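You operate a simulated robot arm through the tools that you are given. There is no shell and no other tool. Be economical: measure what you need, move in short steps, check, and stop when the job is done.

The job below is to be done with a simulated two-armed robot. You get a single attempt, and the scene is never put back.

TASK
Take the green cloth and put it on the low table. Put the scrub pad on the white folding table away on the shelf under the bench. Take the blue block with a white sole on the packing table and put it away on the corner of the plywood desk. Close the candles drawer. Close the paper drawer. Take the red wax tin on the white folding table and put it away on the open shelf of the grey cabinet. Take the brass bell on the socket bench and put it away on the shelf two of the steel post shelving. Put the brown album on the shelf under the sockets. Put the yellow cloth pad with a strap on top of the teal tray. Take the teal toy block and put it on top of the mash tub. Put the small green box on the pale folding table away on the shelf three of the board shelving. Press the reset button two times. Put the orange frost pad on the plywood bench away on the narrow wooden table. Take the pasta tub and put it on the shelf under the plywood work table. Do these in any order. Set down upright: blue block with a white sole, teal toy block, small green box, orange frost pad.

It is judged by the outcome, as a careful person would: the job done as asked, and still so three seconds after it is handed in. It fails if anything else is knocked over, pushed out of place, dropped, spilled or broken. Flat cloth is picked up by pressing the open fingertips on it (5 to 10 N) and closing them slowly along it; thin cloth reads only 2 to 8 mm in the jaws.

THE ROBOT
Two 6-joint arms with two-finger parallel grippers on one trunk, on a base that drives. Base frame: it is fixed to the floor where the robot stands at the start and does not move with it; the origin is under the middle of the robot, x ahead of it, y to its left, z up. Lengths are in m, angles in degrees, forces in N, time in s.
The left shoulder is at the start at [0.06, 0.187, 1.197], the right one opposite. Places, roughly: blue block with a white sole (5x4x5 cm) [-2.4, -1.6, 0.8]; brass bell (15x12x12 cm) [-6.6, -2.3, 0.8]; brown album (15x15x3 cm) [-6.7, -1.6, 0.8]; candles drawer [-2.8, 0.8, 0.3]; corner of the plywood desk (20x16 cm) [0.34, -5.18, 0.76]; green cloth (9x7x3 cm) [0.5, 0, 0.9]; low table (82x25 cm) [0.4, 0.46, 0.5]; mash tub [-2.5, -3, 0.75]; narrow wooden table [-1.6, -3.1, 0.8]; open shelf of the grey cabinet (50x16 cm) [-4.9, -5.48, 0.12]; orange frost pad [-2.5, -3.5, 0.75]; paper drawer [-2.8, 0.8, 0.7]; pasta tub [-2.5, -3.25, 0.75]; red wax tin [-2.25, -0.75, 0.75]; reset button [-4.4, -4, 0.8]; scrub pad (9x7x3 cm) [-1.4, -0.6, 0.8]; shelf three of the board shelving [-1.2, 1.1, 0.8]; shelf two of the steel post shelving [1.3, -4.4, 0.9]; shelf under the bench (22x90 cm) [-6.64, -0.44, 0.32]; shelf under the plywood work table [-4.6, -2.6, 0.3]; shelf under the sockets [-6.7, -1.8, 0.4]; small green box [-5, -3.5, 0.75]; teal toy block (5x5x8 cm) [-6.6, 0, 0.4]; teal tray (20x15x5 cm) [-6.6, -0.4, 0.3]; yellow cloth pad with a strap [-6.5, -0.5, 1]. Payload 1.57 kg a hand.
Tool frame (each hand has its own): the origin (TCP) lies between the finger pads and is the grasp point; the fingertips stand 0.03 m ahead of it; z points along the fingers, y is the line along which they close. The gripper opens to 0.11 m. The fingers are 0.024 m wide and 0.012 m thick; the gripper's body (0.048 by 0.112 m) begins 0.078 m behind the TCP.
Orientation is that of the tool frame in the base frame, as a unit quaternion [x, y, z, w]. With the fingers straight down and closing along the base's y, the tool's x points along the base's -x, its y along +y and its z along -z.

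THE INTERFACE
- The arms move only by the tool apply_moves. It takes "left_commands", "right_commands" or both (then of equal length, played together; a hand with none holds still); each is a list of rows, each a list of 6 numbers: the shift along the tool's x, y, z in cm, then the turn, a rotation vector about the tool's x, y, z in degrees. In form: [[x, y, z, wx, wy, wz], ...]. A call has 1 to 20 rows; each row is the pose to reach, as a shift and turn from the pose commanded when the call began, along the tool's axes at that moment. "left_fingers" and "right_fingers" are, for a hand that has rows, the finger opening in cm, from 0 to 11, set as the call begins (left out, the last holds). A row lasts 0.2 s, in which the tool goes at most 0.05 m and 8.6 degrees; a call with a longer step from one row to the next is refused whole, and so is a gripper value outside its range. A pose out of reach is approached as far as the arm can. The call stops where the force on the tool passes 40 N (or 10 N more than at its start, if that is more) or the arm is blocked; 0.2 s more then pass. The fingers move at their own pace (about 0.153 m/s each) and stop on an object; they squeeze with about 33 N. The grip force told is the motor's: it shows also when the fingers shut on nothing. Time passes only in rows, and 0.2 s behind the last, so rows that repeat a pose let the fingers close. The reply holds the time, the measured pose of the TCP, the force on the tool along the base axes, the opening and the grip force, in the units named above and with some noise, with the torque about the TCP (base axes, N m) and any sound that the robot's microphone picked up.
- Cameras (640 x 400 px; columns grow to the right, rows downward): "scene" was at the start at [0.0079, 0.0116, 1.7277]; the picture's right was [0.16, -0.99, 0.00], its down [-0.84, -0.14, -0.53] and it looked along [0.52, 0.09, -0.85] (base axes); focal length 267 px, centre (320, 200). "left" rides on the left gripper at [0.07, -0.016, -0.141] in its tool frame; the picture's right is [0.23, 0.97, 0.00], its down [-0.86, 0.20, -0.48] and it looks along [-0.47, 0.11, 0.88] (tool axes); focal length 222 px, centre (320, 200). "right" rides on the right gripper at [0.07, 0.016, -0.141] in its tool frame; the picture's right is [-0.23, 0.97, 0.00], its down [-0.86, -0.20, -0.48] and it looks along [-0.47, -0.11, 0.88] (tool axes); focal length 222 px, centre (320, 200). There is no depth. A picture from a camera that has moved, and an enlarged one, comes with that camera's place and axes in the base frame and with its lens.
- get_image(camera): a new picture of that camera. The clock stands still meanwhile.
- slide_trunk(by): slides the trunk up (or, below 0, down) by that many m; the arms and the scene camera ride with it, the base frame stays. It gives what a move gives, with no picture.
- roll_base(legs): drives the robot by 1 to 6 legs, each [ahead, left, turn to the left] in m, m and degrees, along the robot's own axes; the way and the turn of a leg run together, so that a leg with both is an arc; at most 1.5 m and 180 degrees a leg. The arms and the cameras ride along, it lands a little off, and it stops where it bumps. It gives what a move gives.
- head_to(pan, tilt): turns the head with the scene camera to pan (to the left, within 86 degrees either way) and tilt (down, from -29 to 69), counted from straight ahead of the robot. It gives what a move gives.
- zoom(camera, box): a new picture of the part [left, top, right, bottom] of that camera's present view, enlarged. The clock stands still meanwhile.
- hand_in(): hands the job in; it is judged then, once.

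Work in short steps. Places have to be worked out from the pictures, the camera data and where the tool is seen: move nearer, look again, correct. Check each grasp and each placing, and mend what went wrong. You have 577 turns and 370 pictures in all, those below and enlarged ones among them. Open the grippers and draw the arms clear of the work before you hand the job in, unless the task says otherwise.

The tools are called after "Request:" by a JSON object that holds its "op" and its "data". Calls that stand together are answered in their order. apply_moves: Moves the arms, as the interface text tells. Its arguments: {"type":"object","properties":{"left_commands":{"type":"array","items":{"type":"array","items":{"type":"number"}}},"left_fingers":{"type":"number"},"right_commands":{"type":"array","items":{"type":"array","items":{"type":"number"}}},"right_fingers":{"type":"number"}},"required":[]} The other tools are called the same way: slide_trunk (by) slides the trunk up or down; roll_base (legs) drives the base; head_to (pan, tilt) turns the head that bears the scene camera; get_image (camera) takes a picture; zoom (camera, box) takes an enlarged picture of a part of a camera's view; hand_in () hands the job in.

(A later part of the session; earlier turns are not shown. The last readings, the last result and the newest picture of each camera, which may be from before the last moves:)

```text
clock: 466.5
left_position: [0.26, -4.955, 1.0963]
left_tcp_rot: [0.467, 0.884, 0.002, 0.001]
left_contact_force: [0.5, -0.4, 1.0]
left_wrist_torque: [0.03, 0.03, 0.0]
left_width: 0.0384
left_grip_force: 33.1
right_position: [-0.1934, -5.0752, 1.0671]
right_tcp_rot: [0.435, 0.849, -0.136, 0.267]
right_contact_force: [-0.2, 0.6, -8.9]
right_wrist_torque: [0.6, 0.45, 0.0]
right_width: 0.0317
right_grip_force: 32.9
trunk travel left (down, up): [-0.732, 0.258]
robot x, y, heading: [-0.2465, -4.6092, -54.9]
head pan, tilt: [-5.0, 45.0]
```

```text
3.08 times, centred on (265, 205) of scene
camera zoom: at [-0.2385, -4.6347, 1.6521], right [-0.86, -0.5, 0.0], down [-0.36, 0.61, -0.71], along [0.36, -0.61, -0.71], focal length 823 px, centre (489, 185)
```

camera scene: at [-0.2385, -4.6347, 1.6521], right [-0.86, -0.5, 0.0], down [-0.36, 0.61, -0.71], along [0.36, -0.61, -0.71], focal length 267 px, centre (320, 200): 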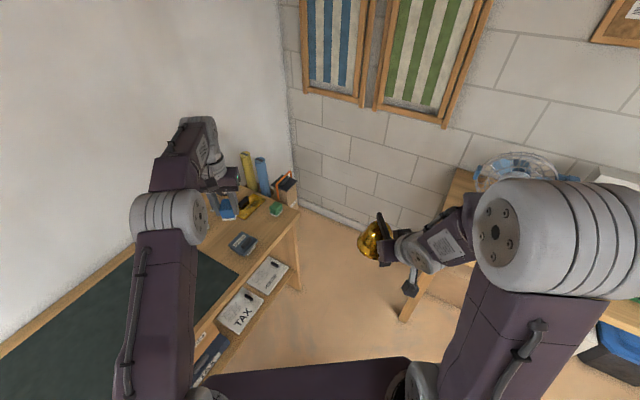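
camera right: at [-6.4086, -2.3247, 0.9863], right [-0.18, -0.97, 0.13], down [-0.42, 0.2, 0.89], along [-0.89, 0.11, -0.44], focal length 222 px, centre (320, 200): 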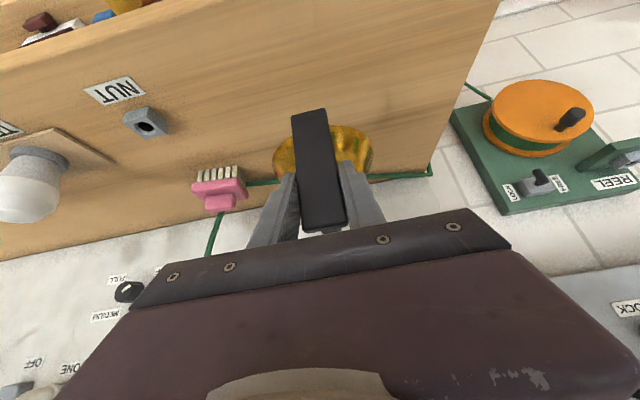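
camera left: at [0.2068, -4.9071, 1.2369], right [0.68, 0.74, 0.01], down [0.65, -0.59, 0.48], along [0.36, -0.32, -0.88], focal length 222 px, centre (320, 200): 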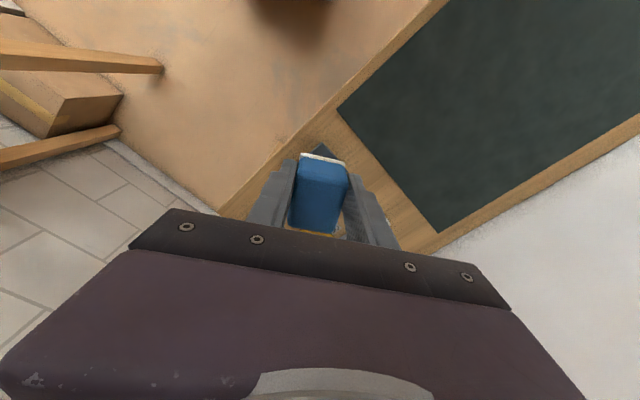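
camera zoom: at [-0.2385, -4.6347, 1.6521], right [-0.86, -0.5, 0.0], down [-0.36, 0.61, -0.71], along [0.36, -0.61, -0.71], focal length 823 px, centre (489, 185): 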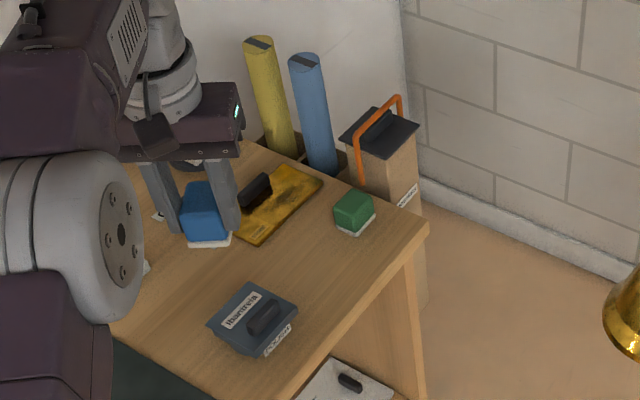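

There is a similar green block at the corner, a grey box and a yellow folder; the free spot is about (0.33, -5.15). I roll closer and lower.

Request:
{"op": "roll_base", "data": {"legs": [[0.17, -0.05, 0]]}}

Request:
{"op": "slide_trunk", "data": {"by": -0.2}}

Request:
{"op": "get_image", "data": {"camera": "left"}}

Request:
{"op": "zoom", "data": {"camera": "scene", "box": [180, 140, 440, 300]}}

```text
clock: 467.9
left_position: [0.3162, -5.1199, 1.0977]
left_tcp_rot: [0.466, 0.885, 0.002, 0.002]
left_contact_force: [-0.3, 0.4, -0.7]
left_wrist_torque: [-0.05, 0.0, 0.02]
left_width: 0.0384
left_grip_force: 33.2
right_position: [-0.1373, -5.2405, 1.0677]
right_tcp_rot: [0.434, 0.849, -0.136, 0.268]
right_contact_force: [0.4, 0.5, -8.9]
right_wrist_torque: [0.58, 0.45, 0.02]
right_width: 0.032
right_grip_force: 33.2
trunk travel left (down, up): [-0.732, 0.258]
robot x, y, heading: [-0.1893, -4.7811, -54.5]
head pan, tilt: [-5.0, 45.0]
```

```text
clock: 470.1
left_position: [0.3184, -5.1208, 0.8961]
left_tcp_rot: [0.466, 0.885, 0.002, 0.002]
left_contact_force: [0.0, -0.3, 0.6]
left_wrist_torque: [-0.02, 0.01, 0.01]
left_width: 0.0384
left_grip_force: 33.2
right_position: [-0.1364, -5.2422, 0.8663]
right_tcp_rot: [0.434, 0.85, -0.135, 0.268]
right_contact_force: [-0.3, -0.3, -9.5]
right_wrist_torque: [0.56, 0.45, 0.01]
right_width: 0.0319
right_grip_force: 33.0
trunk travel left (down, up): [-0.532, 0.458]
robot x, y, heading: [-0.1854, -4.7787, -54.7]
head pan, tilt: [-5.0, 45.0]
```

```text
201 pictures are left
camera left: at [0.2641, -5.0734, 1.0369], right [0.67, 0.74, 0.01], down [0.65, -0.59, 0.48], along [0.36, -0.32, -0.88], focal length 222 px, centre (320, 200)
```

left: 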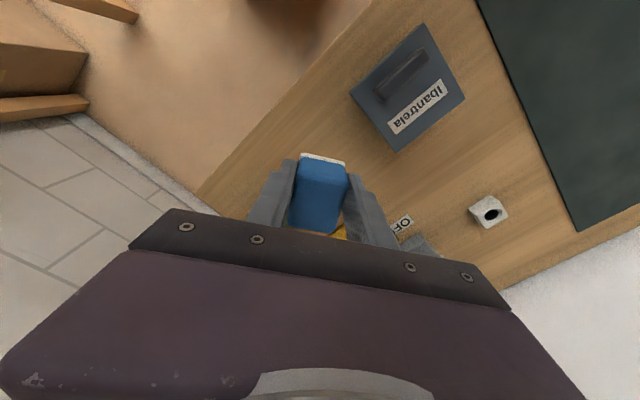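

```text
2.46 times, centred on (310, 220) of scene
camera zoom: at [-0.1817, -4.8019, 1.4521], right [-0.86, -0.5, 0.0], down [-0.36, 0.61, -0.71], along [0.36, -0.61, -0.71], focal length 658 px, centre (345, 151)
```

zoom: 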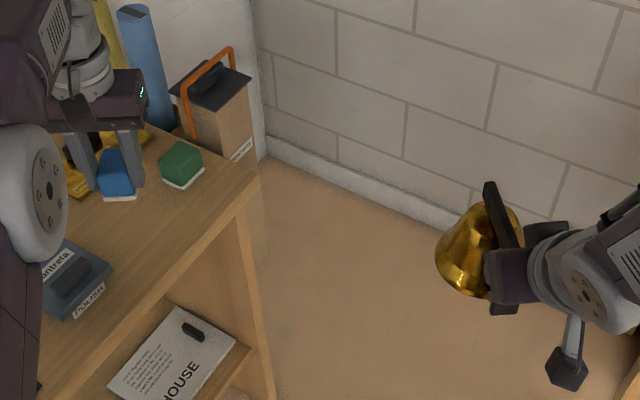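

The gap between the grey box (y ≈ -5.057) and green block (y ≈ -5.20) is centred near y = -5.13; the hand is almost there. I shift 1 cm ahead and lower to contact.

Request:
{"op": "apply_moves", "data": {"left_commands": [[-0.5, 0, 1.5, 0, 0, 0], [-1, 0, 4, 0, 0, 0], [-1, 0, 6.5, 0, 0, 0], [-1, 0, 8, 0, 0, 0], [-1, 0, 8.8, 0, 0, 0], [-1, 0, 9.4, 0, 0, 0], [-1, 0, 10, 0, 0, 0], [-1, 0, 10.6, 0, 0, 0]]}}

Request:
{"op": "get_image", "data": {"camera": "left"}}

```text
clock: 471.8
left_position: [0.3237, -5.1301, 0.8057]
left_tcp_rot: [0.466, 0.885, 0.001, 0.008]
left_contact_force: [-7.3, 10.0, 24.0]
left_wrist_torque: [0.44, 0.56, -0.1]
left_width: 0.0383
left_grip_force: 32.8
right_position: [-0.138, -5.239, 0.8681]
right_tcp_rot: [0.435, 0.849, -0.135, 0.268]
right_contact_force: [0.0, -1.1, -9.0]
right_wrist_torque: [0.61, 0.43, -0.01]
right_width: 0.032
right_grip_force: 32.6
trunk travel left (down, up): [-0.532, 0.458]
robot x, y, heading: [-0.1904, -4.7751, -54.9]
head pan, tilt: [-5.0, 45.0]
stopped in row 8 (left hand): the force on the tool passed its limit (the readings are from after the stop); the commanded pose is now the measured one
```

```text
199 pictures are left
camera left: at [0.2687, -5.0795, 0.9447], right [0.67, 0.74, 0.0], down [0.64, -0.59, 0.49], along [0.37, -0.33, -0.87], focal length 222 px, centre (320, 200)
```

left: 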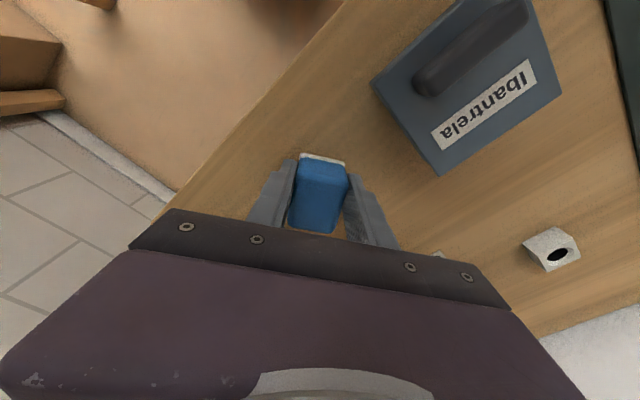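

Contact (desk ≈ 0.77). I ease up 2 mm, open, and rise.

Request:
{"op": "apply_moves", "data": {"left_commands": [[0, 0, -0.3, 0, 0, 0], [0, 0, -0.3, 0, 0, 0], [0, 0, -0.3, 0, 0, 0]], "left_fingers": 6}}

Request:
{"op": "apply_moves", "data": {"left_commands": [[0, 0, -2, 0, 0, 0], [0, 0, -5, 0, 0, 0], [0, 0, -8, 0, 0, 0]]}}

Request:
{"op": "get_image", "data": {"camera": "left"}}

```text
clock: 472.6
left_position: [0.3266, -5.1311, 0.8038]
left_tcp_rot: [0.466, 0.885, 0.0, 0.006]
left_contact_force: [0.0, 0.0, -0.1]
left_wrist_torque: [-0.02, 0.0, 0.0]
left_width: 0.06
left_grip_force: 0.1
right_position: [-0.1347, -5.2417, 0.867]
right_tcp_rot: [0.435, 0.85, -0.136, 0.266]
right_contact_force: [-0.7, -0.4, -9.8]
right_wrist_torque: [0.63, 0.45, -0.04]
right_width: 0.0319
right_grip_force: 33.6
trunk travel left (down, up): [-0.532, 0.458]
robot x, y, heading: [-0.1886, -4.7789, -54.5]
head pan, tilt: [-5.0, 45.0]
```

```text
clock: 473.4
left_position: [0.3241, -5.1299, 0.8852]
left_tcp_rot: [0.466, 0.885, 0.001, 0.006]
left_contact_force: [0.4, -0.6, 0.1]
left_wrist_torque: [0.01, -0.01, -0.02]
left_width: 0.0604
left_grip_force: 0.0
right_position: [-0.1365, -5.2417, 0.8663]
right_tcp_rot: [0.434, 0.849, -0.136, 0.267]
right_contact_force: [0.0, 0.1, -8.9]
right_wrist_torque: [0.63, 0.43, 0.0]
right_width: 0.032
right_grip_force: 32.8
trunk travel left (down, up): [-0.532, 0.458]
robot x, y, heading: [-0.1873, -4.7797, -54.8]
head pan, tilt: [-5.0, 45.0]
```

```text
198 pictures are left
camera left: at [0.2692, -5.0806, 1.0245], right [0.67, 0.74, 0.0], down [0.64, -0.59, 0.49], along [0.36, -0.33, -0.87], focal length 222 px, centre (320, 200)
```

left: 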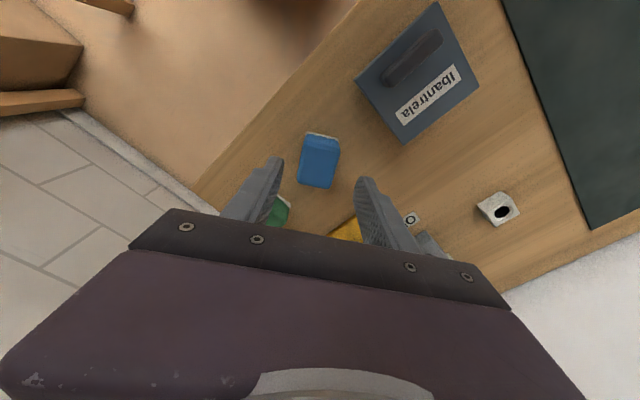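

The blue block stands upright on the desk corner. Now the bell: I raise the trunk, back out, and drive north then into the alcove.

Request:
{"op": "slide_trunk", "data": {"by": 0.25}}

Request:
{"op": "roll_base", "data": {"legs": [[-0.35, 0, 0], [0, 0, 145], [1.5, 0, 0], [0.25, 0, 0], [0, 0, -90]]}}

Request:
{"op": "head_to", "data": {"pan": -20, "tilt": 20}}

Request:
{"op": "get_image", "data": {"camera": "scene"}}

```text
clock: 476.0
left_position: [0.3248, -5.13, 1.1341]
left_tcp_rot: [0.465, 0.885, 0.001, 0.005]
left_contact_force: [0.4, -1.1, 0.3]
left_wrist_torque: [-0.01, 0.02, 0.0]
left_width: 0.0601
left_grip_force: 0.1
right_position: [-0.1362, -5.241, 1.1167]
right_tcp_rot: [0.434, 0.85, -0.136, 0.268]
right_contact_force: [0.3, 1.2, -9.0]
right_wrist_torque: [0.57, 0.46, 0.02]
right_width: 0.0319
right_grip_force: 33.6
trunk travel left (down, up): [-0.782, 0.208]
robot x, y, heading: [-0.1864, -4.7811, -54.8]
head pan, tilt: [-5.0, 45.0]
```

```text
clock: 496.7
left_position: [0.0497, -2.4877, 1.1334]
left_tcp_rot: [-0.027, 1.0, 0.004, 0.005]
left_contact_force: [0.0, -0.3, -0.2]
left_wrist_torque: [-0.01, 0.04, -0.01]
left_width: 0.0601
left_grip_force: 0.2
right_position: [-0.0956, -2.9387, 1.1169]
right_tcp_rot: [-0.035, 0.953, 0.012, 0.3]
right_contact_force: [-1.3, 0.6, -9.3]
right_wrist_torque: [-0.04, 0.8, -0.03]
right_width: 0.0318
right_grip_force: 33.0
trunk travel left (down, up): [-0.782, 0.208]
robot x, y, heading: [-0.5162, -2.7415, 3.9]
head pan, tilt: [-5.0, 45.0]
```

```text
clock: 497.6
left_position: [0.0494, -2.4871, 1.1336]
left_tcp_rot: [-0.026, 1.0, 0.003, 0.005]
left_contact_force: [-0.2, 0.5, -0.6]
left_wrist_torque: [0.01, -0.03, 0.0]
left_width: 0.0603
left_grip_force: 0.1
right_position: [-0.0939, -2.9385, 1.1165]
right_tcp_rot: [-0.036, 0.953, 0.013, 0.299]
right_contact_force: [0.5, -0.4, -9.8]
right_wrist_torque: [-0.08, 0.78, -0.01]
right_width: 0.0321
right_grip_force: 32.7
trunk travel left (down, up): [-0.782, 0.208]
robot x, y, heading: [-0.5177, -2.7437, 4.0]
head pan, tilt: [-20.0, 20.0]
```

```text
197 pictures are left
camera scene: at [-0.4848, -2.7714, 1.7406], right [-0.28, -0.96, 0.0], down [-0.33, 0.1, -0.94], along [0.9, -0.26, -0.34], focal length 267 px, centre (320, 200)
```

scene: 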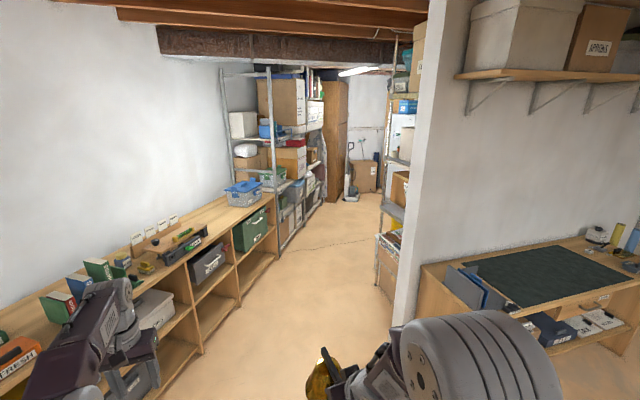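

The way into the alcove lies between the diagonal cabinets and the partition end. I drive to about (1.5, -3.2) and look at the steel post shelving.

Request:
{"op": "roll_base", "data": {"legs": [[0, 0, -17], [1.5, 0, 0], [0.6, 0, 0]]}}

Request:
{"op": "head_to", "data": {"pan": -60, "tilt": 25}}

Request:
{"op": "get_image", "data": {"camera": "scene"}}

```text
clock: 509.0
left_position: [2.1416, -3.2135, 1.1353]
left_tcp_rot: [0.137, 0.991, 0.003, 0.005]
left_contact_force: [0.2, -0.3, 0.2]
left_wrist_torque: [0.01, -0.03, 0.0]
left_width: 0.06
left_grip_force: 0.0
right_position: [1.8592, -3.5957, 1.1182]
right_tcp_rot: [0.121, 0.946, -0.037, 0.298]
right_contact_force: [-0.7, 0.1, -9.2]
right_wrist_torque: [0.18, 0.74, 0.03]
right_width: 0.0323
right_grip_force: 33.1
trunk travel left (down, up): [-0.782, 0.208]
robot x, y, heading: [1.523, -3.2695, -15.2]
head pan, tilt: [-20.0, 20.0]
```

```text
clock: 510.1
left_position: [2.142, -3.2139, 1.1341]
left_tcp_rot: [0.137, 0.991, 0.003, 0.006]
left_contact_force: [0.9, 0.1, 0.1]
left_wrist_torque: [0.01, -0.03, 0.01]
left_width: 0.0599
left_grip_force: 0.1
right_position: [1.8599, -3.5935, 1.1173]
right_tcp_rot: [0.12, 0.947, -0.037, 0.297]
right_contact_force: [0.4, 0.1, -10.4]
right_wrist_torque: [0.2, 0.76, 0.0]
right_width: 0.0319
right_grip_force: 32.7
trunk travel left (down, up): [-0.782, 0.208]
robot x, y, heading: [1.5283, -3.2692, -14.7]
head pan, tilt: [-60.0, 25.0]
```

```text
196 pictures are left
camera scene: at [1.4914, -3.3461, 1.7326], right [-0.97, -0.26, 0.0], down [-0.11, 0.41, -0.91], along [0.24, -0.87, -0.42], focal length 267 px, centre (320, 200)
```

scene: 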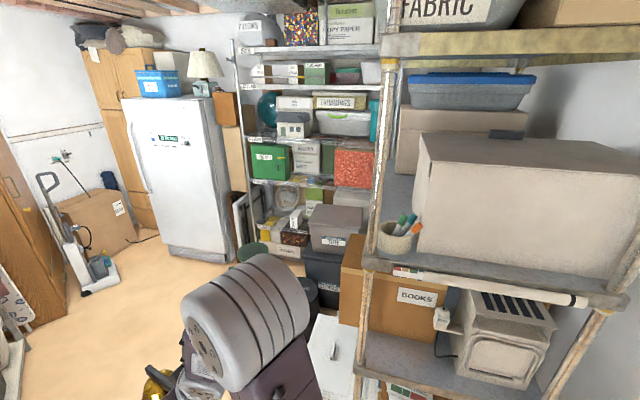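

The shelving facing me has a shelf with a pen pot and a box at about the right height. I turn to face south and look closely.

Request:
{"op": "roll_base", "data": {"legs": [[0, 0, -75]]}}

Request:
{"op": "head_to", "data": {"pan": 0, "tilt": 25}}

Request:
{"op": "get_image", "data": {"camera": "scene"}}

```text
clock: 513.7
left_position: [1.7351, -3.856, 1.1342]
left_tcp_rot: [0.715, 0.699, -0.001, 0.006]
left_contact_force: [-0.1, 0.2, 0.3]
left_wrist_torque: [0.03, 0.0, 0.01]
left_width: 0.0602
left_grip_force: 0.0
right_position: [1.2953, -3.6765, 1.1171]
right_tcp_rot: [0.675, 0.675, -0.211, 0.212]
right_contact_force: [-1.1, -0.3, -9.5]
right_wrist_torque: [0.73, 0.02, -0.02]
right_width: 0.0316
right_grip_force: 33.1
trunk travel left (down, up): [-0.782, 0.208]
robot x, y, heading: [1.524, -3.277, -90.6]
head pan, tilt: [-60.0, 25.0]
```

```text
clock: 515.0
left_position: [1.7348, -3.8558, 1.1336]
left_tcp_rot: [0.715, 0.699, -0.001, 0.006]
left_contact_force: [0.1, 0.1, 0.1]
left_wrist_torque: [0.02, 0.0, -0.03]
left_width: 0.06
left_grip_force: 0.0
right_position: [1.295, -3.6772, 1.1182]
right_tcp_rot: [0.675, 0.674, -0.211, 0.212]
right_contact_force: [-0.4, 0.6, -8.6]
right_wrist_torque: [0.75, 0.01, -0.03]
right_width: 0.0318
right_grip_force: 33.3
trunk travel left (down, up): [-0.782, 0.208]
robot x, y, heading: [1.5245, -3.267, -90.4]
head pan, tilt: [0.0, 25.0]
```

```text
195 pictures are left
camera scene: at [1.5231, -3.3055, 1.7326], right [-1.0, 0.01, 0.0], down [0.0, 0.42, -0.91], along [-0.01, -0.91, -0.42], focal length 267 px, centre (320, 200)
```

scene: 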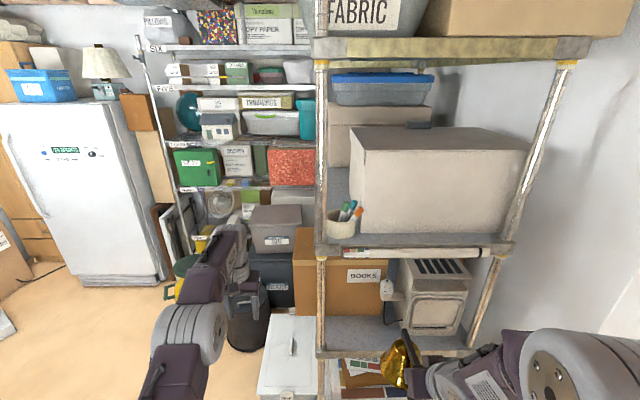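

Request:
{"op": "zoom", "data": {"camera": "scene", "box": [300, 170, 540, 330]}}

Request:
{"op": "zoom", "data": {"camera": "scene", "box": [130, 20, 330, 260]}}

```text
2.50 times, centred on (420, 250) of scene
camera zoom: at [1.5231, -3.3055, 1.7326], right [-1.0, 0.01, 0.0], down [0.0, 0.42, -0.91], along [-0.01, -0.91, -0.42], focal length 669 px, centre (70, 75)
```

zoom: 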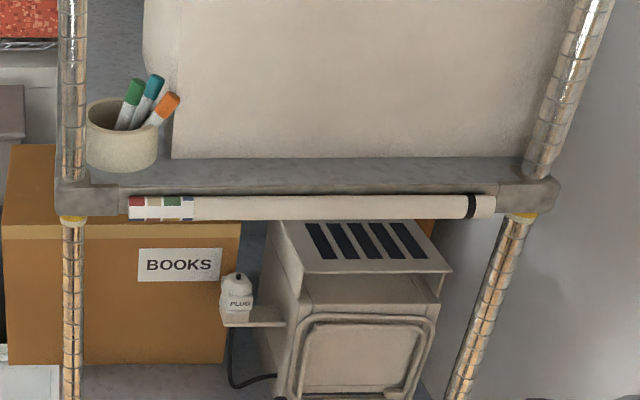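

```text
1.67 times, centred on (230, 140) of scene
camera zoom: at [1.5231, -3.3055, 1.7326], right [-1.0, 0.01, 0.0], down [0.0, 0.42, -0.91], along [-0.01, -0.91, -0.42], focal length 446 px, centre (470, 300)
```

zoom: 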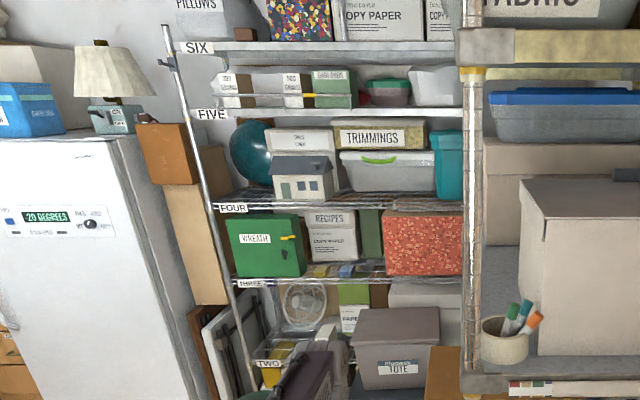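

This near unit matches the given place; I need its shelf height and free strip exactly, so I take a second view from a lower trunk position.

Request:
{"op": "slide_trunk", "data": {"by": -0.3}}

Request:
{"op": "get_image", "data": {"camera": "scene"}}

Request:
{"op": "zoom", "data": {"camera": "scene", "box": [300, 80, 540, 240]}}

```text
clock: 518.0
left_position: [1.7347, -3.8551, 0.834]
left_tcp_rot: [0.715, 0.699, -0.001, 0.006]
left_contact_force: [0.0, 0.5, 0.2]
left_wrist_torque: [0.02, 0.01, 0.03]
left_width: 0.0599
left_grip_force: 0.1
right_position: [1.296, -3.6774, 0.8171]
right_tcp_rot: [0.675, 0.674, -0.211, 0.212]
right_contact_force: [0.1, -0.3, -8.5]
right_wrist_torque: [0.75, 0.0, 0.01]
right_width: 0.0319
right_grip_force: 33.0
trunk travel left (down, up): [-0.482, 0.508]
robot x, y, heading: [1.5241, -3.2696, -90.5]
head pan, tilt: [0.0, 25.0]
```

```text
192 pictures are left
camera scene: at [1.5234, -3.3051, 1.4327], right [-1.0, 0.01, 0.0], down [0.0, 0.42, -0.91], along [-0.01, -0.91, -0.42], focal length 267 px, centre (320, 200)
```

scene: 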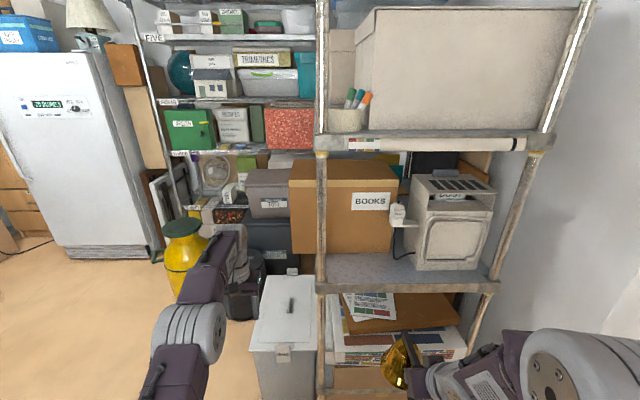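

```text
2.50 times, centred on (420, 160) of scene
camera zoom: at [1.5234, -3.3051, 1.4327], right [-1.0, 0.01, 0.0], down [0.0, 0.42, -0.91], along [-0.01, -0.91, -0.42], focal length 669 px, centre (70, 300)
```

zoom: 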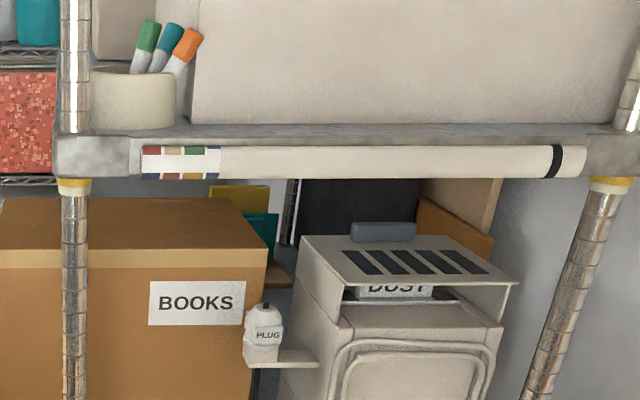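

Triangulating: the pen-pot shelf is at z ≈ 1.31; the BOOKS/heater shelf is at z ≈ 0.82 with front edge y ≈ -3.95 — that is shelf two. Its front strip between the post and heater (x 1.25–1.5, y -3.97…-4.15) is free. I retract the left hand and raise the trunk.

Request:
{"op": "apply_moves", "data": {"left_commands": [[3, 0, 0, 0, 0, 0], [6, 0, 0, 0, 0, 0], [9, 0, -1, 0, 0, 0], [12, 0, -2, 0, 0, 0], [15, 0, -3, 0, 0, 0], [18, 0, -4, 0, 0, 0], [21, 0, -5, 0, 0, 0]]}}

Request:
{"op": "slide_trunk", "data": {"by": 0.16}}

Request:
{"op": "roll_base", "data": {"legs": [[0.1, 0.08, 0]]}}

Request:
{"op": "head_to", "data": {"pan": 0, "tilt": 40}}

Request:
{"op": "get_image", "data": {"camera": "scene"}}

Request:
{"op": "get_image", "data": {"camera": "right"}}

```text
clock: 519.6
left_position: [1.7379, -3.6453, 0.886]
left_tcp_rot: [0.715, 0.699, -0.001, 0.007]
left_contact_force: [-0.1, -0.6, 0.7]
left_wrist_torque: [-0.01, 0.0, 0.01]
left_width: 0.0601
left_grip_force: 0.0
right_position: [1.2964, -3.675, 0.8175]
right_tcp_rot: [0.675, 0.674, -0.211, 0.212]
right_contact_force: [0.0, 1.3, -8.7]
right_wrist_torque: [0.75, -0.03, 0.01]
right_width: 0.0319
right_grip_force: 32.7
trunk travel left (down, up): [-0.482, 0.508]
robot x, y, heading: [1.524, -3.2695, -90.5]
head pan, tilt: [0.0, 25.0]
```

```text
clock: 521.4
left_position: [1.7374, -3.6461, 1.0439]
left_tcp_rot: [0.716, 0.698, -0.002, 0.006]
left_contact_force: [-0.9, -0.2, 1.0]
left_wrist_torque: [-0.05, -0.04, 0.04]
left_width: 0.0599
left_grip_force: 0.1
right_position: [1.2967, -3.6766, 0.9759]
right_tcp_rot: [0.675, 0.675, -0.21, 0.212]
right_contact_force: [0.1, -0.7, -9.1]
right_wrist_torque: [0.76, 0.02, 0.0]
right_width: 0.0322
right_grip_force: 33.0
trunk travel left (down, up): [-0.642, 0.348]
robot x, y, heading: [1.524, -3.2747, -90.7]
head pan, tilt: [0.0, 25.0]
```

```text
clock: 522.7
left_position: [1.8157, -3.7458, 1.0449]
left_tcp_rot: [0.715, 0.699, -0.001, 0.007]
left_contact_force: [0.1, 0.2, -0.2]
left_wrist_torque: [0.01, -0.01, 0.04]
left_width: 0.0599
left_grip_force: 0.0
right_position: [1.3741, -3.7757, 0.9778]
right_tcp_rot: [0.675, 0.674, -0.212, 0.212]
right_contact_force: [0.5, 0.0, -9.7]
right_wrist_torque: [0.76, -0.01, 0.0]
right_width: 0.0318
right_grip_force: 33.2
trunk travel left (down, up): [-0.642, 0.348]
robot x, y, heading: [1.6026, -3.374, -90.4]
head pan, tilt: [0.0, 25.0]
```

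```text
clock: 523.5
left_position: [1.815, -3.7478, 1.0448]
left_tcp_rot: [0.715, 0.699, -0.001, 0.006]
left_contact_force: [0.4, 0.4, 0.0]
left_wrist_torque: [0.0, -0.04, 0.03]
left_width: 0.0599
left_grip_force: 0.0
right_position: [1.3736, -3.7759, 0.9774]
right_tcp_rot: [0.675, 0.675, -0.21, 0.211]
right_contact_force: [1.6, 0.4, -9.5]
right_wrist_torque: [0.77, 0.03, -0.02]
right_width: 0.0318
right_grip_force: 33.4
trunk travel left (down, up): [-0.642, 0.348]
robot x, y, heading: [1.6053, -3.3766, -90.6]
head pan, tilt: [0.0, 40.0]
```

```text
190 pictures are left
camera scene: at [1.6015, -3.399, 1.5693], right [-1.0, 0.01, 0.0], down [0.01, 0.64, -0.77], along [-0.01, -0.77, -0.64], focal length 267 px, centre (320, 200)
```

scene: 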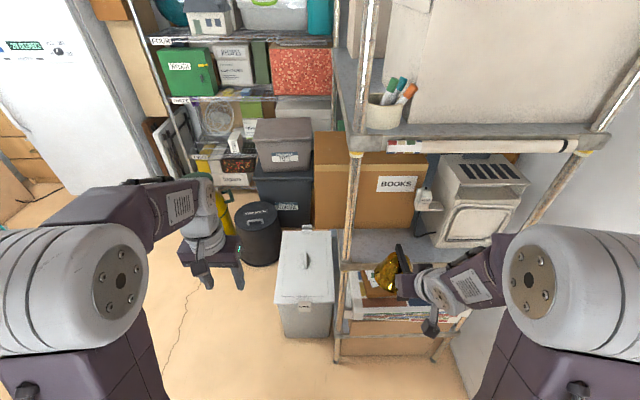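

```text
189 pictures are left
camera right: at [1.3909, -3.6393, 1.0529], right [0.97, -0.19, 0.13], down [-0.2, -0.43, 0.88], along [-0.11, -0.88, -0.46], focal length 222 px, centre (320, 200)
```

right: 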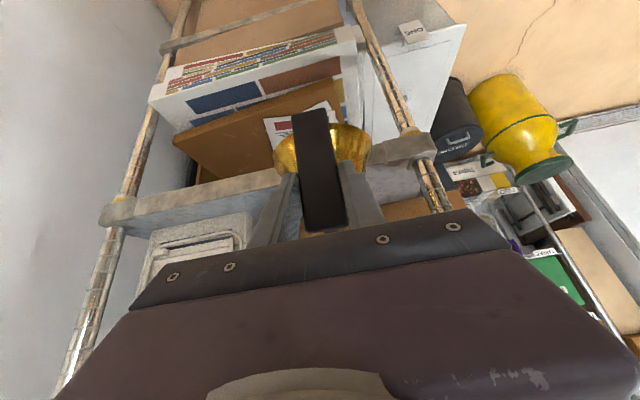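

Using both cameras, shelf two's surface comes out at z ≈ 0.90 with front edge y ≈ -3.89; BOOKS front at y ≈ -4.05, heater x < 1.24, post x ≈ 1.49. I raise the trunk 7 cm so the bell clears the edge.

Request:
{"op": "slide_trunk", "data": {"by": 0.07}}

Request:
{"op": "zoom", "data": {"camera": "scene", "box": [320, 130, 540, 310]}}

Request:
{"op": "get_image", "data": {"camera": "right"}}

```text
clock: 524.6
left_position: [1.816, -3.7468, 1.1139]
left_tcp_rot: [0.715, 0.699, -0.001, 0.006]
left_contact_force: [0.6, 0.1, 0.3]
left_wrist_torque: [0.01, 0.0, 0.05]
left_width: 0.06
left_grip_force: 0.0
right_position: [1.3741, -3.777, 1.0465]
right_tcp_rot: [0.675, 0.675, -0.211, 0.212]
right_contact_force: [0.5, -0.1, -9.1]
right_wrist_torque: [0.73, -0.02, -0.02]
right_width: 0.0317
right_grip_force: 33.4
trunk travel left (down, up): [-0.712, 0.278]
robot x, y, heading: [1.6055, -3.3718, -90.5]
head pan, tilt: [0.0, 40.0]
```

```text
2.22 times, centred on (430, 220) of scene
camera zoom: at [1.6013, -3.3988, 1.6393], right [-1.0, 0.01, 0.0], down [0.01, 0.64, -0.77], along [-0.01, -0.77, -0.64], focal length 594 px, centre (76, 156)
```

zoom: 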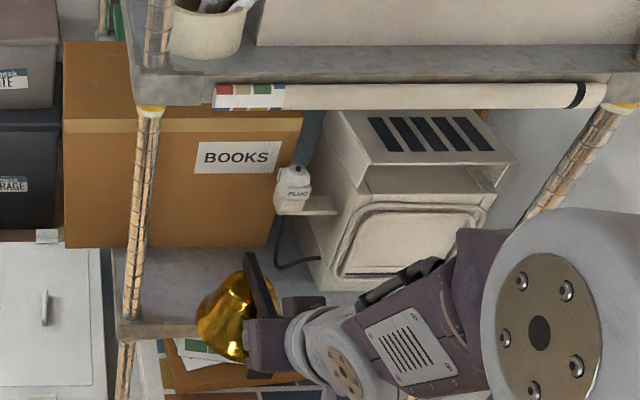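

```text
187 pictures are left
camera right: at [1.3907, -3.6392, 1.1229], right [0.97, -0.19, 0.13], down [-0.2, -0.43, 0.88], along [-0.11, -0.88, -0.46], focal length 222 px, centre (320, 200)
```

right: 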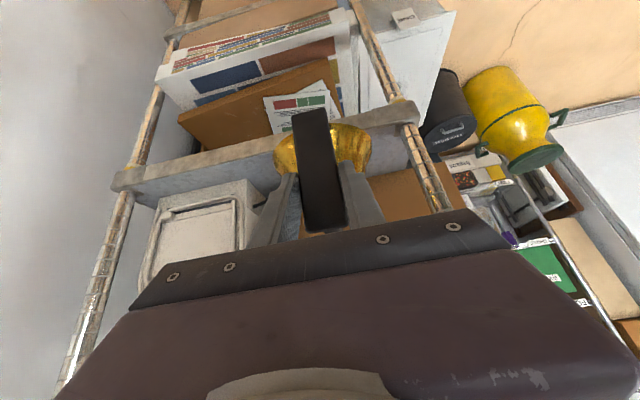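

Shelf two confirmed: z ≈ 0.90, front y ≈ -3.91, BOOKS front y ≈ -4.054. Bell far rim is about 11.4 cm beyond the TCP, so I aim for TCP y ≈ -3.926. I roll 0.13 m and re-check.

Request:
{"op": "roll_base", "data": {"legs": [[0.13, 0, 0]]}}

Request:
{"op": "zoom", "data": {"camera": "scene", "box": [320, 180, 540, 340]}}

Request:
{"op": "get_image", "data": {"camera": "right"}}

```text
clock: 525.8
left_position: [1.8163, -3.8719, 1.1143]
left_tcp_rot: [0.714, 0.7, -0.002, 0.007]
left_contact_force: [0.6, -0.1, -0.2]
left_wrist_torque: [0.01, 0.02, -0.02]
left_width: 0.0598
left_grip_force: 0.1
right_position: [1.3745, -3.9042, 1.0476]
right_tcp_rot: [0.674, 0.675, -0.21, 0.212]
right_contact_force: [-0.4, 0.2, -9.9]
right_wrist_torque: [0.76, -0.01, 0.02]
right_width: 0.032
right_grip_force: 33.4
trunk travel left (down, up): [-0.712, 0.278]
robot x, y, heading: [1.6001, -3.5057, -90.4]
head pan, tilt: [0.0, 40.0]
```

```text
2.50 times, centred on (430, 260) of scene
camera zoom: at [1.6003, -3.5243, 1.6393], right [-1.0, 0.01, 0.0], down [0.0, 0.64, -0.77], along [0.0, -0.77, -0.64], focal length 669 px, centre (45, 50)
```

zoom: 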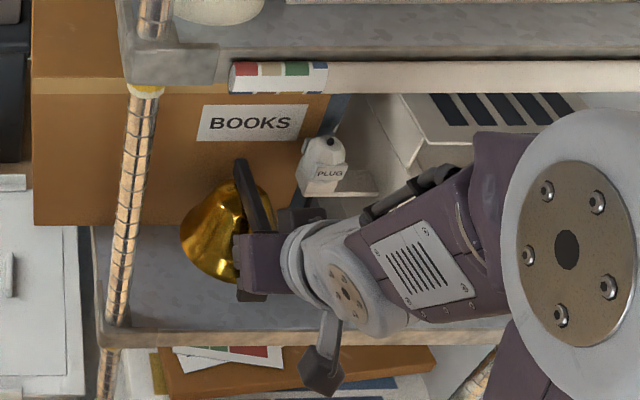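

```text
185 pictures are left
camera right: at [1.3906, -3.7662, 1.1233], right [0.97, -0.18, 0.13], down [-0.2, -0.43, 0.88], along [-0.11, -0.88, -0.46], focal length 222 px, centre (320, 200)
```

right: 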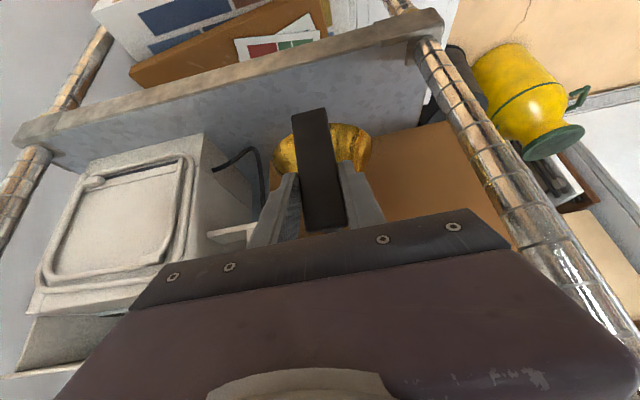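

Good position. I go 0.5 cm ahead and lower by trunk until the load comes off.

Request:
{"op": "apply_moves", "data": {"right_commands": [[-0.4, 0, 0.3, 0, 0, 0], [-0.4, 0, 0.3, 0, 0, 0]]}}

Request:
{"op": "slide_trunk", "data": {"by": -0.05}}

Request:
{"op": "get_image", "data": {"camera": "right"}}

```text
clock: 526.4
left_position: [1.8157, -3.8737, 1.1137]
left_tcp_rot: [0.714, 0.7, -0.002, 0.006]
left_contact_force: [-1.0, -1.3, 0.5]
left_wrist_torque: [0.0, -0.03, 0.03]
left_width: 0.0599
left_grip_force: 0.1
right_position: [1.3747, -3.9105, 1.046]
right_tcp_rot: [0.674, 0.676, -0.21, 0.212]
right_contact_force: [0.1, 0.3, -8.9]
right_wrist_torque: [0.78, 0.01, 0.01]
right_width: 0.0321
right_grip_force: 32.7
trunk travel left (down, up): [-0.712, 0.278]
robot x, y, heading: [1.6026, -3.5007, -90.4]
head pan, tilt: [0.0, 40.0]
```

```text
clock: 527.4
left_position: [1.8155, -3.8732, 1.0649]
left_tcp_rot: [0.713, 0.701, -0.001, 0.007]
left_contact_force: [0.4, -0.7, 0.4]
left_wrist_torque: [-0.01, 0.01, 0.01]
left_width: 0.0601
left_grip_force: 0.1
right_position: [1.3757, -3.9103, 0.9971]
right_tcp_rot: [0.674, 0.676, -0.21, 0.212]
right_contact_force: [0.0, -0.2, -9.3]
right_wrist_torque: [0.77, -0.02, 0.02]
right_width: 0.0318
right_grip_force: 32.1
trunk travel left (down, up): [-0.662, 0.328]
robot x, y, heading: [1.6014, -3.4997, -90.1]
head pan, tilt: [0.0, 40.0]
```

```text
184 pictures are left
camera right: at [1.391, -3.7721, 1.0726], right [0.97, -0.18, 0.13], down [-0.2, -0.43, 0.88], along [-0.11, -0.88, -0.46], focal length 222 px, centre (320, 200)
```

right: 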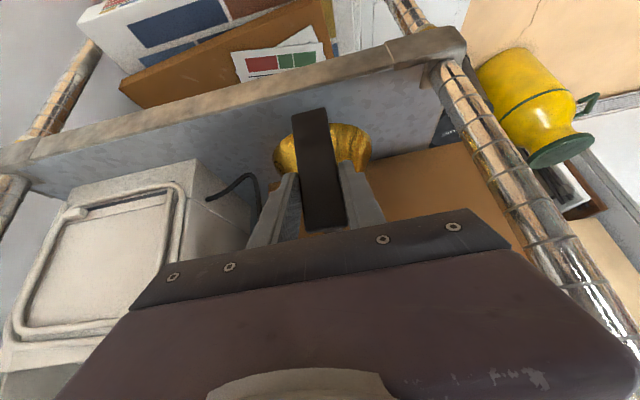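

Just above the surface. I continue in small steps.

Request:
{"op": "slide_trunk", "data": {"by": -0.01}}

Request:
{"op": "slide_trunk", "data": {"by": -0.008}}

```text
clock: 527.9
left_position: [1.8158, -3.8733, 1.0545]
left_tcp_rot: [0.713, 0.701, -0.001, 0.006]
left_contact_force: [0.6, -0.5, -0.9]
left_wrist_torque: [-0.02, -0.01, -0.01]
left_width: 0.06
left_grip_force: 0.0
right_position: [1.3747, -3.9092, 0.9856]
right_tcp_rot: [0.674, 0.676, -0.21, 0.212]
right_contact_force: [-0.3, 0.8, -8.6]
right_wrist_torque: [0.77, -0.03, 0.02]
right_width: 0.032
right_grip_force: 32.8
trunk travel left (down, up): [-0.652, 0.338]
robot x, y, heading: [1.6005, -3.4991, -90.3]
head pan, tilt: [0.0, 40.0]
```

```text
clock: 528.5
left_position: [1.8162, -3.8741, 1.0468]
left_tcp_rot: [0.714, 0.7, -0.001, 0.005]
left_contact_force: [-1.6, 0.6, 0.2]
left_wrist_torque: [0.03, 0.01, -0.02]
left_width: 0.06
left_grip_force: 0.1
right_position: [1.3747, -3.9093, 0.9784]
right_tcp_rot: [0.674, 0.676, -0.21, 0.212]
right_contact_force: [0.4, -0.4, -8.0]
right_wrist_torque: [0.77, -0.01, -0.03]
right_width: 0.032
right_grip_force: 32.8
trunk travel left (down, up): [-0.644, 0.346]
robot x, y, heading: [1.6005, -3.5007, -90.4]
head pan, tilt: [0.0, 40.0]
```

Request:
{"op": "slide_trunk", "data": {"by": -0.008}}

Request:
{"op": "slide_trunk", "data": {"by": -0.008}}

Request:
{"op": "get_image", "data": {"camera": "right"}}

```text
clock: 529.1
left_position: [1.8169, -3.8738, 1.0385]
left_tcp_rot: [0.714, 0.7, -0.001, 0.006]
left_contact_force: [-1.3, -0.4, 0.1]
left_wrist_torque: [0.02, -0.01, 0.02]
left_width: 0.0598
left_grip_force: 0.0
right_position: [1.3754, -3.9099, 0.9712]
right_tcp_rot: [0.674, 0.675, -0.211, 0.212]
right_contact_force: [-0.7, -0.8, -3.2]
right_wrist_torque: [-0.24, 0.02, -0.04]
right_width: 0.0319
right_grip_force: 33.3
trunk travel left (down, up): [-0.636, 0.354]
robot x, y, heading: [1.603, -3.5004, -90.3]
head pan, tilt: [0.0, 40.0]
```

```text
clock: 529.6
left_position: [1.8156, -3.8736, 1.0312]
left_tcp_rot: [0.714, 0.7, -0.002, 0.007]
left_contact_force: [-0.6, 0.1, 0.3]
left_wrist_torque: [0.03, 0.02, 0.01]
left_width: 0.0598
left_grip_force: 0.1
right_position: [1.3747, -3.9085, 0.9635]
right_tcp_rot: [0.674, 0.676, -0.21, 0.212]
right_contact_force: [0.2, 3.0, 2.8]
right_wrist_torque: [-0.69, 0.02, -0.01]
right_width: 0.0321
right_grip_force: 32.7
trunk travel left (down, up): [-0.628, 0.362]
robot x, y, heading: [1.5993, -3.5033, -90.2]
head pan, tilt: [0.0, 40.0]
```

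```text
183 pictures are left
camera right: at [1.3915, -3.771, 1.039], right [0.97, -0.18, 0.13], down [-0.2, -0.43, 0.88], along [-0.11, -0.88, -0.45], focal length 222 px, centre (320, 200)
```

right: 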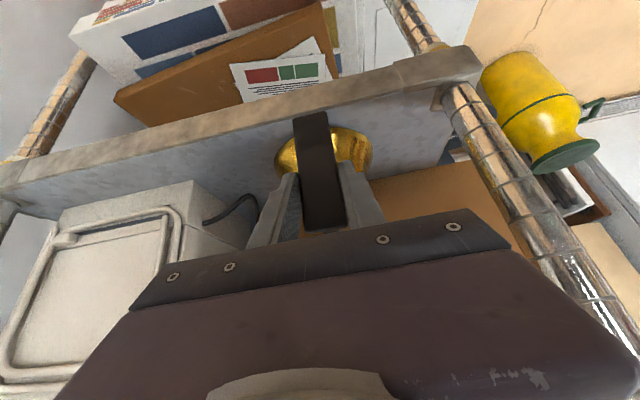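

The far rim touches first (slight droop), and the plate is right at the shelf's edge. I raise 1.5 cm, move 1.5 cm deeper, and lower again.

Request:
{"op": "slide_trunk", "data": {"by": 0.018}}

Request:
{"op": "apply_moves", "data": {"right_commands": [[-0.6, 0, 0.4, 0, 0, 0], [-1.2, 0, 0.9, 0, 0, 0], [-1.2, 0, 0.9, 0, 0, 0]]}}

Request:
{"op": "zoom", "data": {"camera": "scene", "box": [320, 180, 540, 340]}}

```text
clock: 530.3
left_position: [1.8163, -3.8745, 1.0479]
left_tcp_rot: [0.714, 0.7, -0.001, 0.006]
left_contact_force: [-0.4, 1.6, 0.6]
left_wrist_torque: [-0.04, -0.02, 0.0]
left_width: 0.0601
left_grip_force: 0.1
right_position: [1.3749, -3.9091, 0.9798]
right_tcp_rot: [0.674, 0.676, -0.209, 0.211]
right_contact_force: [-0.5, 0.2, -9.1]
right_wrist_torque: [0.75, -0.01, 0.02]
right_width: 0.032
right_grip_force: 33.0
trunk travel left (down, up): [-0.646, 0.344]
robot x, y, heading: [1.6032, -3.5006, -90.0]
head pan, tilt: [0.0, 40.0]
```

```text
clock: 531.1
left_position: [1.8157, -3.8733, 1.0491]
left_tcp_rot: [0.714, 0.7, -0.002, 0.007]
left_contact_force: [0.8, -0.8, 0.0]
left_wrist_torque: [0.01, 0.02, -0.02]
left_width: 0.0601
left_grip_force: 0.0
right_position: [1.3743, -3.924, 0.9789]
right_tcp_rot: [0.674, 0.675, -0.211, 0.212]
right_contact_force: [-1.0, 3.0, -9.7]
right_wrist_torque: [1.03, 0.05, -0.07]
right_width: 0.0317
right_grip_force: 32.6
trunk travel left (down, up): [-0.646, 0.344]
robot x, y, heading: [1.5984, -3.5004, -90.5]
head pan, tilt: [0.0, 40.0]
```

```text
2.50 times, centred on (430, 260) of scene
camera zoom: at [1.6003, -3.5255, 1.5733], right [-1.0, 0.01, 0.0], down [0.0, 0.64, -0.77], along [0.0, -0.77, -0.64], focal length 669 px, centre (45, 50)
```

zoom: 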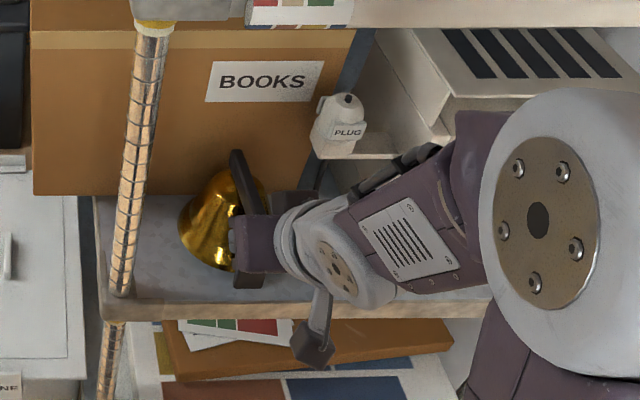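

3 N from the BOOKS box: it just touches. I come back 0.5 cm, then lower and release.

Request:
{"op": "apply_moves", "data": {"right_commands": [[0.4, 0, -0.3, 0, 0, 0], [0.4, 0, -0.3, 0, 0, 0]]}}

Request:
{"op": "slide_trunk", "data": {"by": -0.012}}

Request:
{"op": "slide_trunk", "data": {"by": -0.006}}

```text
clock: 531.7
left_position: [1.8162, -3.8739, 1.0476]
left_tcp_rot: [0.714, 0.7, -0.001, 0.007]
left_contact_force: [-0.5, -0.5, -0.1]
left_wrist_torque: [-0.02, 0.02, -0.03]
left_width: 0.0602
left_grip_force: 0.0
right_position: [1.3753, -3.9201, 0.9793]
right_tcp_rot: [0.674, 0.676, -0.21, 0.211]
right_contact_force: [-0.9, -1.0, -10.1]
right_wrist_torque: [0.73, -0.01, -0.01]
right_width: 0.0316
right_grip_force: 32.6
trunk travel left (down, up): [-0.646, 0.344]
robot x, y, heading: [1.6015, -3.5033, -90.3]
head pan, tilt: [0.0, 40.0]
```

```text
clock: 532.3
left_position: [1.816, -3.8716, 1.0374]
left_tcp_rot: [0.714, 0.7, -0.002, 0.007]
left_contact_force: [-0.3, 0.2, 0.0]
left_wrist_torque: [0.02, 0.0, -0.02]
left_width: 0.0601
left_grip_force: 0.1
right_position: [1.3744, -3.919, 0.9703]
right_tcp_rot: [0.673, 0.676, -0.212, 0.214]
right_contact_force: [-0.7, 3.1, 6.0]
right_wrist_torque: [-1.03, 0.02, -0.02]
right_width: 0.0317
right_grip_force: 33.0
trunk travel left (down, up): [-0.634, 0.356]
robot x, y, heading: [1.602, -3.4941, -90.0]
head pan, tilt: [0.0, 40.0]
```

```text
clock: 532.8
left_position: [1.816, -3.8699, 1.0327]
left_tcp_rot: [0.714, 0.7, -0.002, 0.008]
left_contact_force: [0.0, 0.3, -0.2]
left_wrist_torque: [0.03, -0.03, 0.01]
left_width: 0.06
left_grip_force: 0.2
right_position: [1.3741, -3.9167, 0.9629]
right_tcp_rot: [0.674, 0.675, -0.212, 0.212]
right_contact_force: [0.4, 8.6, 6.0]
right_wrist_torque: [-0.72, 0.0, -0.04]
right_width: 0.0315
right_grip_force: 33.0
trunk travel left (down, up): [-0.628, 0.362]
robot x, y, heading: [1.6026, -3.4951, -90.3]
head pan, tilt: [0.0, 40.0]
```

The bell droops a few degrees, so the far rim bears first. I raise slightly, tilt the hand up 4°, and lower again.

Request:
{"op": "slide_trunk", "data": {"by": 0.016}}

Request:
{"op": "apply_moves", "data": {"right_commands": [[0.1, 0, 0, 0, -2, 0], [0.2, 0, -0.1, 0, -4.5, 0], [0.2, 0, -0.1, 0, -4.5, 0]]}}

Request:
{"op": "get_image", "data": {"camera": "right"}}

Request:
{"op": "slide_trunk", "data": {"by": -0.01}}

```text
clock: 533.5
left_position: [1.8148, -3.8731, 1.0467]
left_tcp_rot: [0.714, 0.7, -0.002, 0.006]
left_contact_force: [-0.3, 0.0, 0.3]
left_wrist_torque: [-0.03, 0.05, -0.01]
left_width: 0.0599
left_grip_force: 0.1
right_position: [1.3747, -3.9196, 0.9773]
right_tcp_rot: [0.674, 0.676, -0.209, 0.212]
right_contact_force: [-0.1, 0.1, -8.8]
right_wrist_torque: [0.77, 0.04, -0.01]
right_width: 0.032
right_grip_force: 33.4
trunk travel left (down, up): [-0.644, 0.346]
robot x, y, heading: [1.6016, -3.4992, -90.4]
head pan, tilt: [0.0, 40.0]
```

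```text
clock: 534.3
left_position: [1.8157, -3.8752, 1.0453]
left_tcp_rot: [0.714, 0.7, -0.002, 0.006]
left_contact_force: [0.3, -0.3, 0.7]
left_wrist_torque: [0.04, -0.01, -0.03]
left_width: 0.06
left_grip_force: 0.1
right_position: [1.373, -3.9236, 0.9775]
right_tcp_rot: [0.665, 0.667, -0.236, 0.238]
right_contact_force: [-0.6, 7.1, -4.3]
right_wrist_torque: [1.03, -0.02, 0.04]
right_width: 0.032
right_grip_force: 32.4
right hand out of reach, approached as far as the arm can: row 2, 3
trunk travel left (down, up): [-0.644, 0.346]
robot x, y, heading: [1.6011, -3.502, -90.2]
head pan, tilt: [0.0, 40.0]
```

```text
181 pictures are left
camera right: at [1.3885, -3.7796, 1.0446], right [0.97, -0.17, 0.14], down [-0.2, -0.36, 0.91], along [-0.11, -0.92, -0.39], focal length 222 px, centre (320, 200)
```

right: 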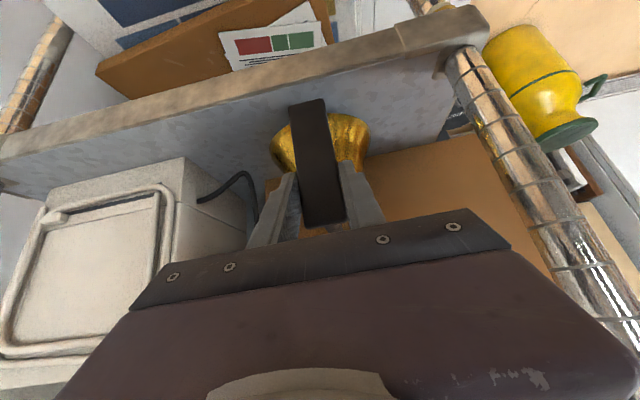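

```text
clock: 534.9
left_position: [1.8166, -3.8712, 1.0375]
left_tcp_rot: [0.714, 0.7, -0.003, 0.008]
left_contact_force: [-0.8, 0.3, -0.4]
left_wrist_torque: [0.0, 0.0, -0.01]
left_width: 0.0597
left_grip_force: 0.2
right_position: [1.3726, -3.9222, 0.9713]
right_tcp_rot: [0.665, 0.666, -0.238, 0.24]
right_contact_force: [-2.4, 5.9, 5.5]
right_wrist_torque: [-0.79, 0.15, -0.18]
right_width: 0.0319
right_grip_force: 33.0
trunk travel left (down, up): [-0.634, 0.356]
robot x, y, heading: [1.6019, -3.4985, -90.3]
head pan, tilt: [0.0, 40.0]
```

It still nudges the box; I lift 1 cm, come back 0.9 cm, and lower again.

Request:
{"op": "slide_trunk", "data": {"by": 0.012}}

Request:
{"op": "apply_moves", "data": {"right_commands": [[0.7, 0, -0.6, 0, 0, 0], [0.7, 0, -0.6, 0, 0, 0]]}}

Request:
{"op": "slide_trunk", "data": {"by": -0.014}}

```text
clock: 535.5
left_position: [1.8162, -3.8729, 1.0483]
left_tcp_rot: [0.713, 0.701, -0.001, 0.007]
left_contact_force: [0.2, 0.2, 0.2]
left_wrist_torque: [-0.01, 0.03, 0.01]
left_width: 0.0602
left_grip_force: 0.1
right_position: [1.3731, -3.922, 0.9811]
right_tcp_rot: [0.665, 0.667, -0.236, 0.238]
right_contact_force: [-0.6, 0.0, -8.8]
right_wrist_torque: [0.76, -0.03, -0.03]
right_width: 0.0319
right_grip_force: 32.9
trunk travel left (down, up): [-0.646, 0.344]
robot x, y, heading: [1.5998, -3.4982, -90.5]
head pan, tilt: [0.0, 40.0]
```

```text
clock: 536.0
left_position: [1.8166, -3.8746, 1.0483]
left_tcp_rot: [0.714, 0.701, -0.001, 0.007]
left_contact_force: [0.3, 0.6, 0.2]
left_wrist_torque: [-0.01, 0.01, 0.02]
left_width: 0.0597
left_grip_force: 0.1
right_position: [1.3734, -3.9232, 0.9805]
right_tcp_rot: [0.666, 0.667, -0.236, 0.237]
right_contact_force: [1.2, 3.2, -7.2]
right_wrist_torque: [0.81, -0.02, 0.01]
right_width: 0.0318
right_grip_force: 33.7
right hand out of reach, approached as far as the arm can: row 1, 2
trunk travel left (down, up): [-0.646, 0.344]
robot x, y, heading: [1.6016, -3.5028, -90.4]
head pan, tilt: [0.0, 40.0]
```

```text
clock: 536.7
left_position: [1.8168, -3.8712, 1.0347]
left_tcp_rot: [0.714, 0.7, -0.003, 0.007]
left_contact_force: [-0.1, 0.1, 0.1]
left_wrist_torque: [0.01, 0.01, -0.03]
left_width: 0.06
left_grip_force: 0.1
right_position: [1.3737, -3.9224, 0.9686]
right_tcp_rot: [0.665, 0.667, -0.236, 0.239]
right_contact_force: [-0.9, 6.2, 6.5]
right_wrist_torque: [-0.92, 0.08, -0.13]
right_width: 0.0313
right_grip_force: 33.0
trunk travel left (down, up): [-0.632, 0.358]
robot x, y, heading: [1.6019, -3.5023, -90.2]
head pan, tilt: [0.0, 40.0]
```

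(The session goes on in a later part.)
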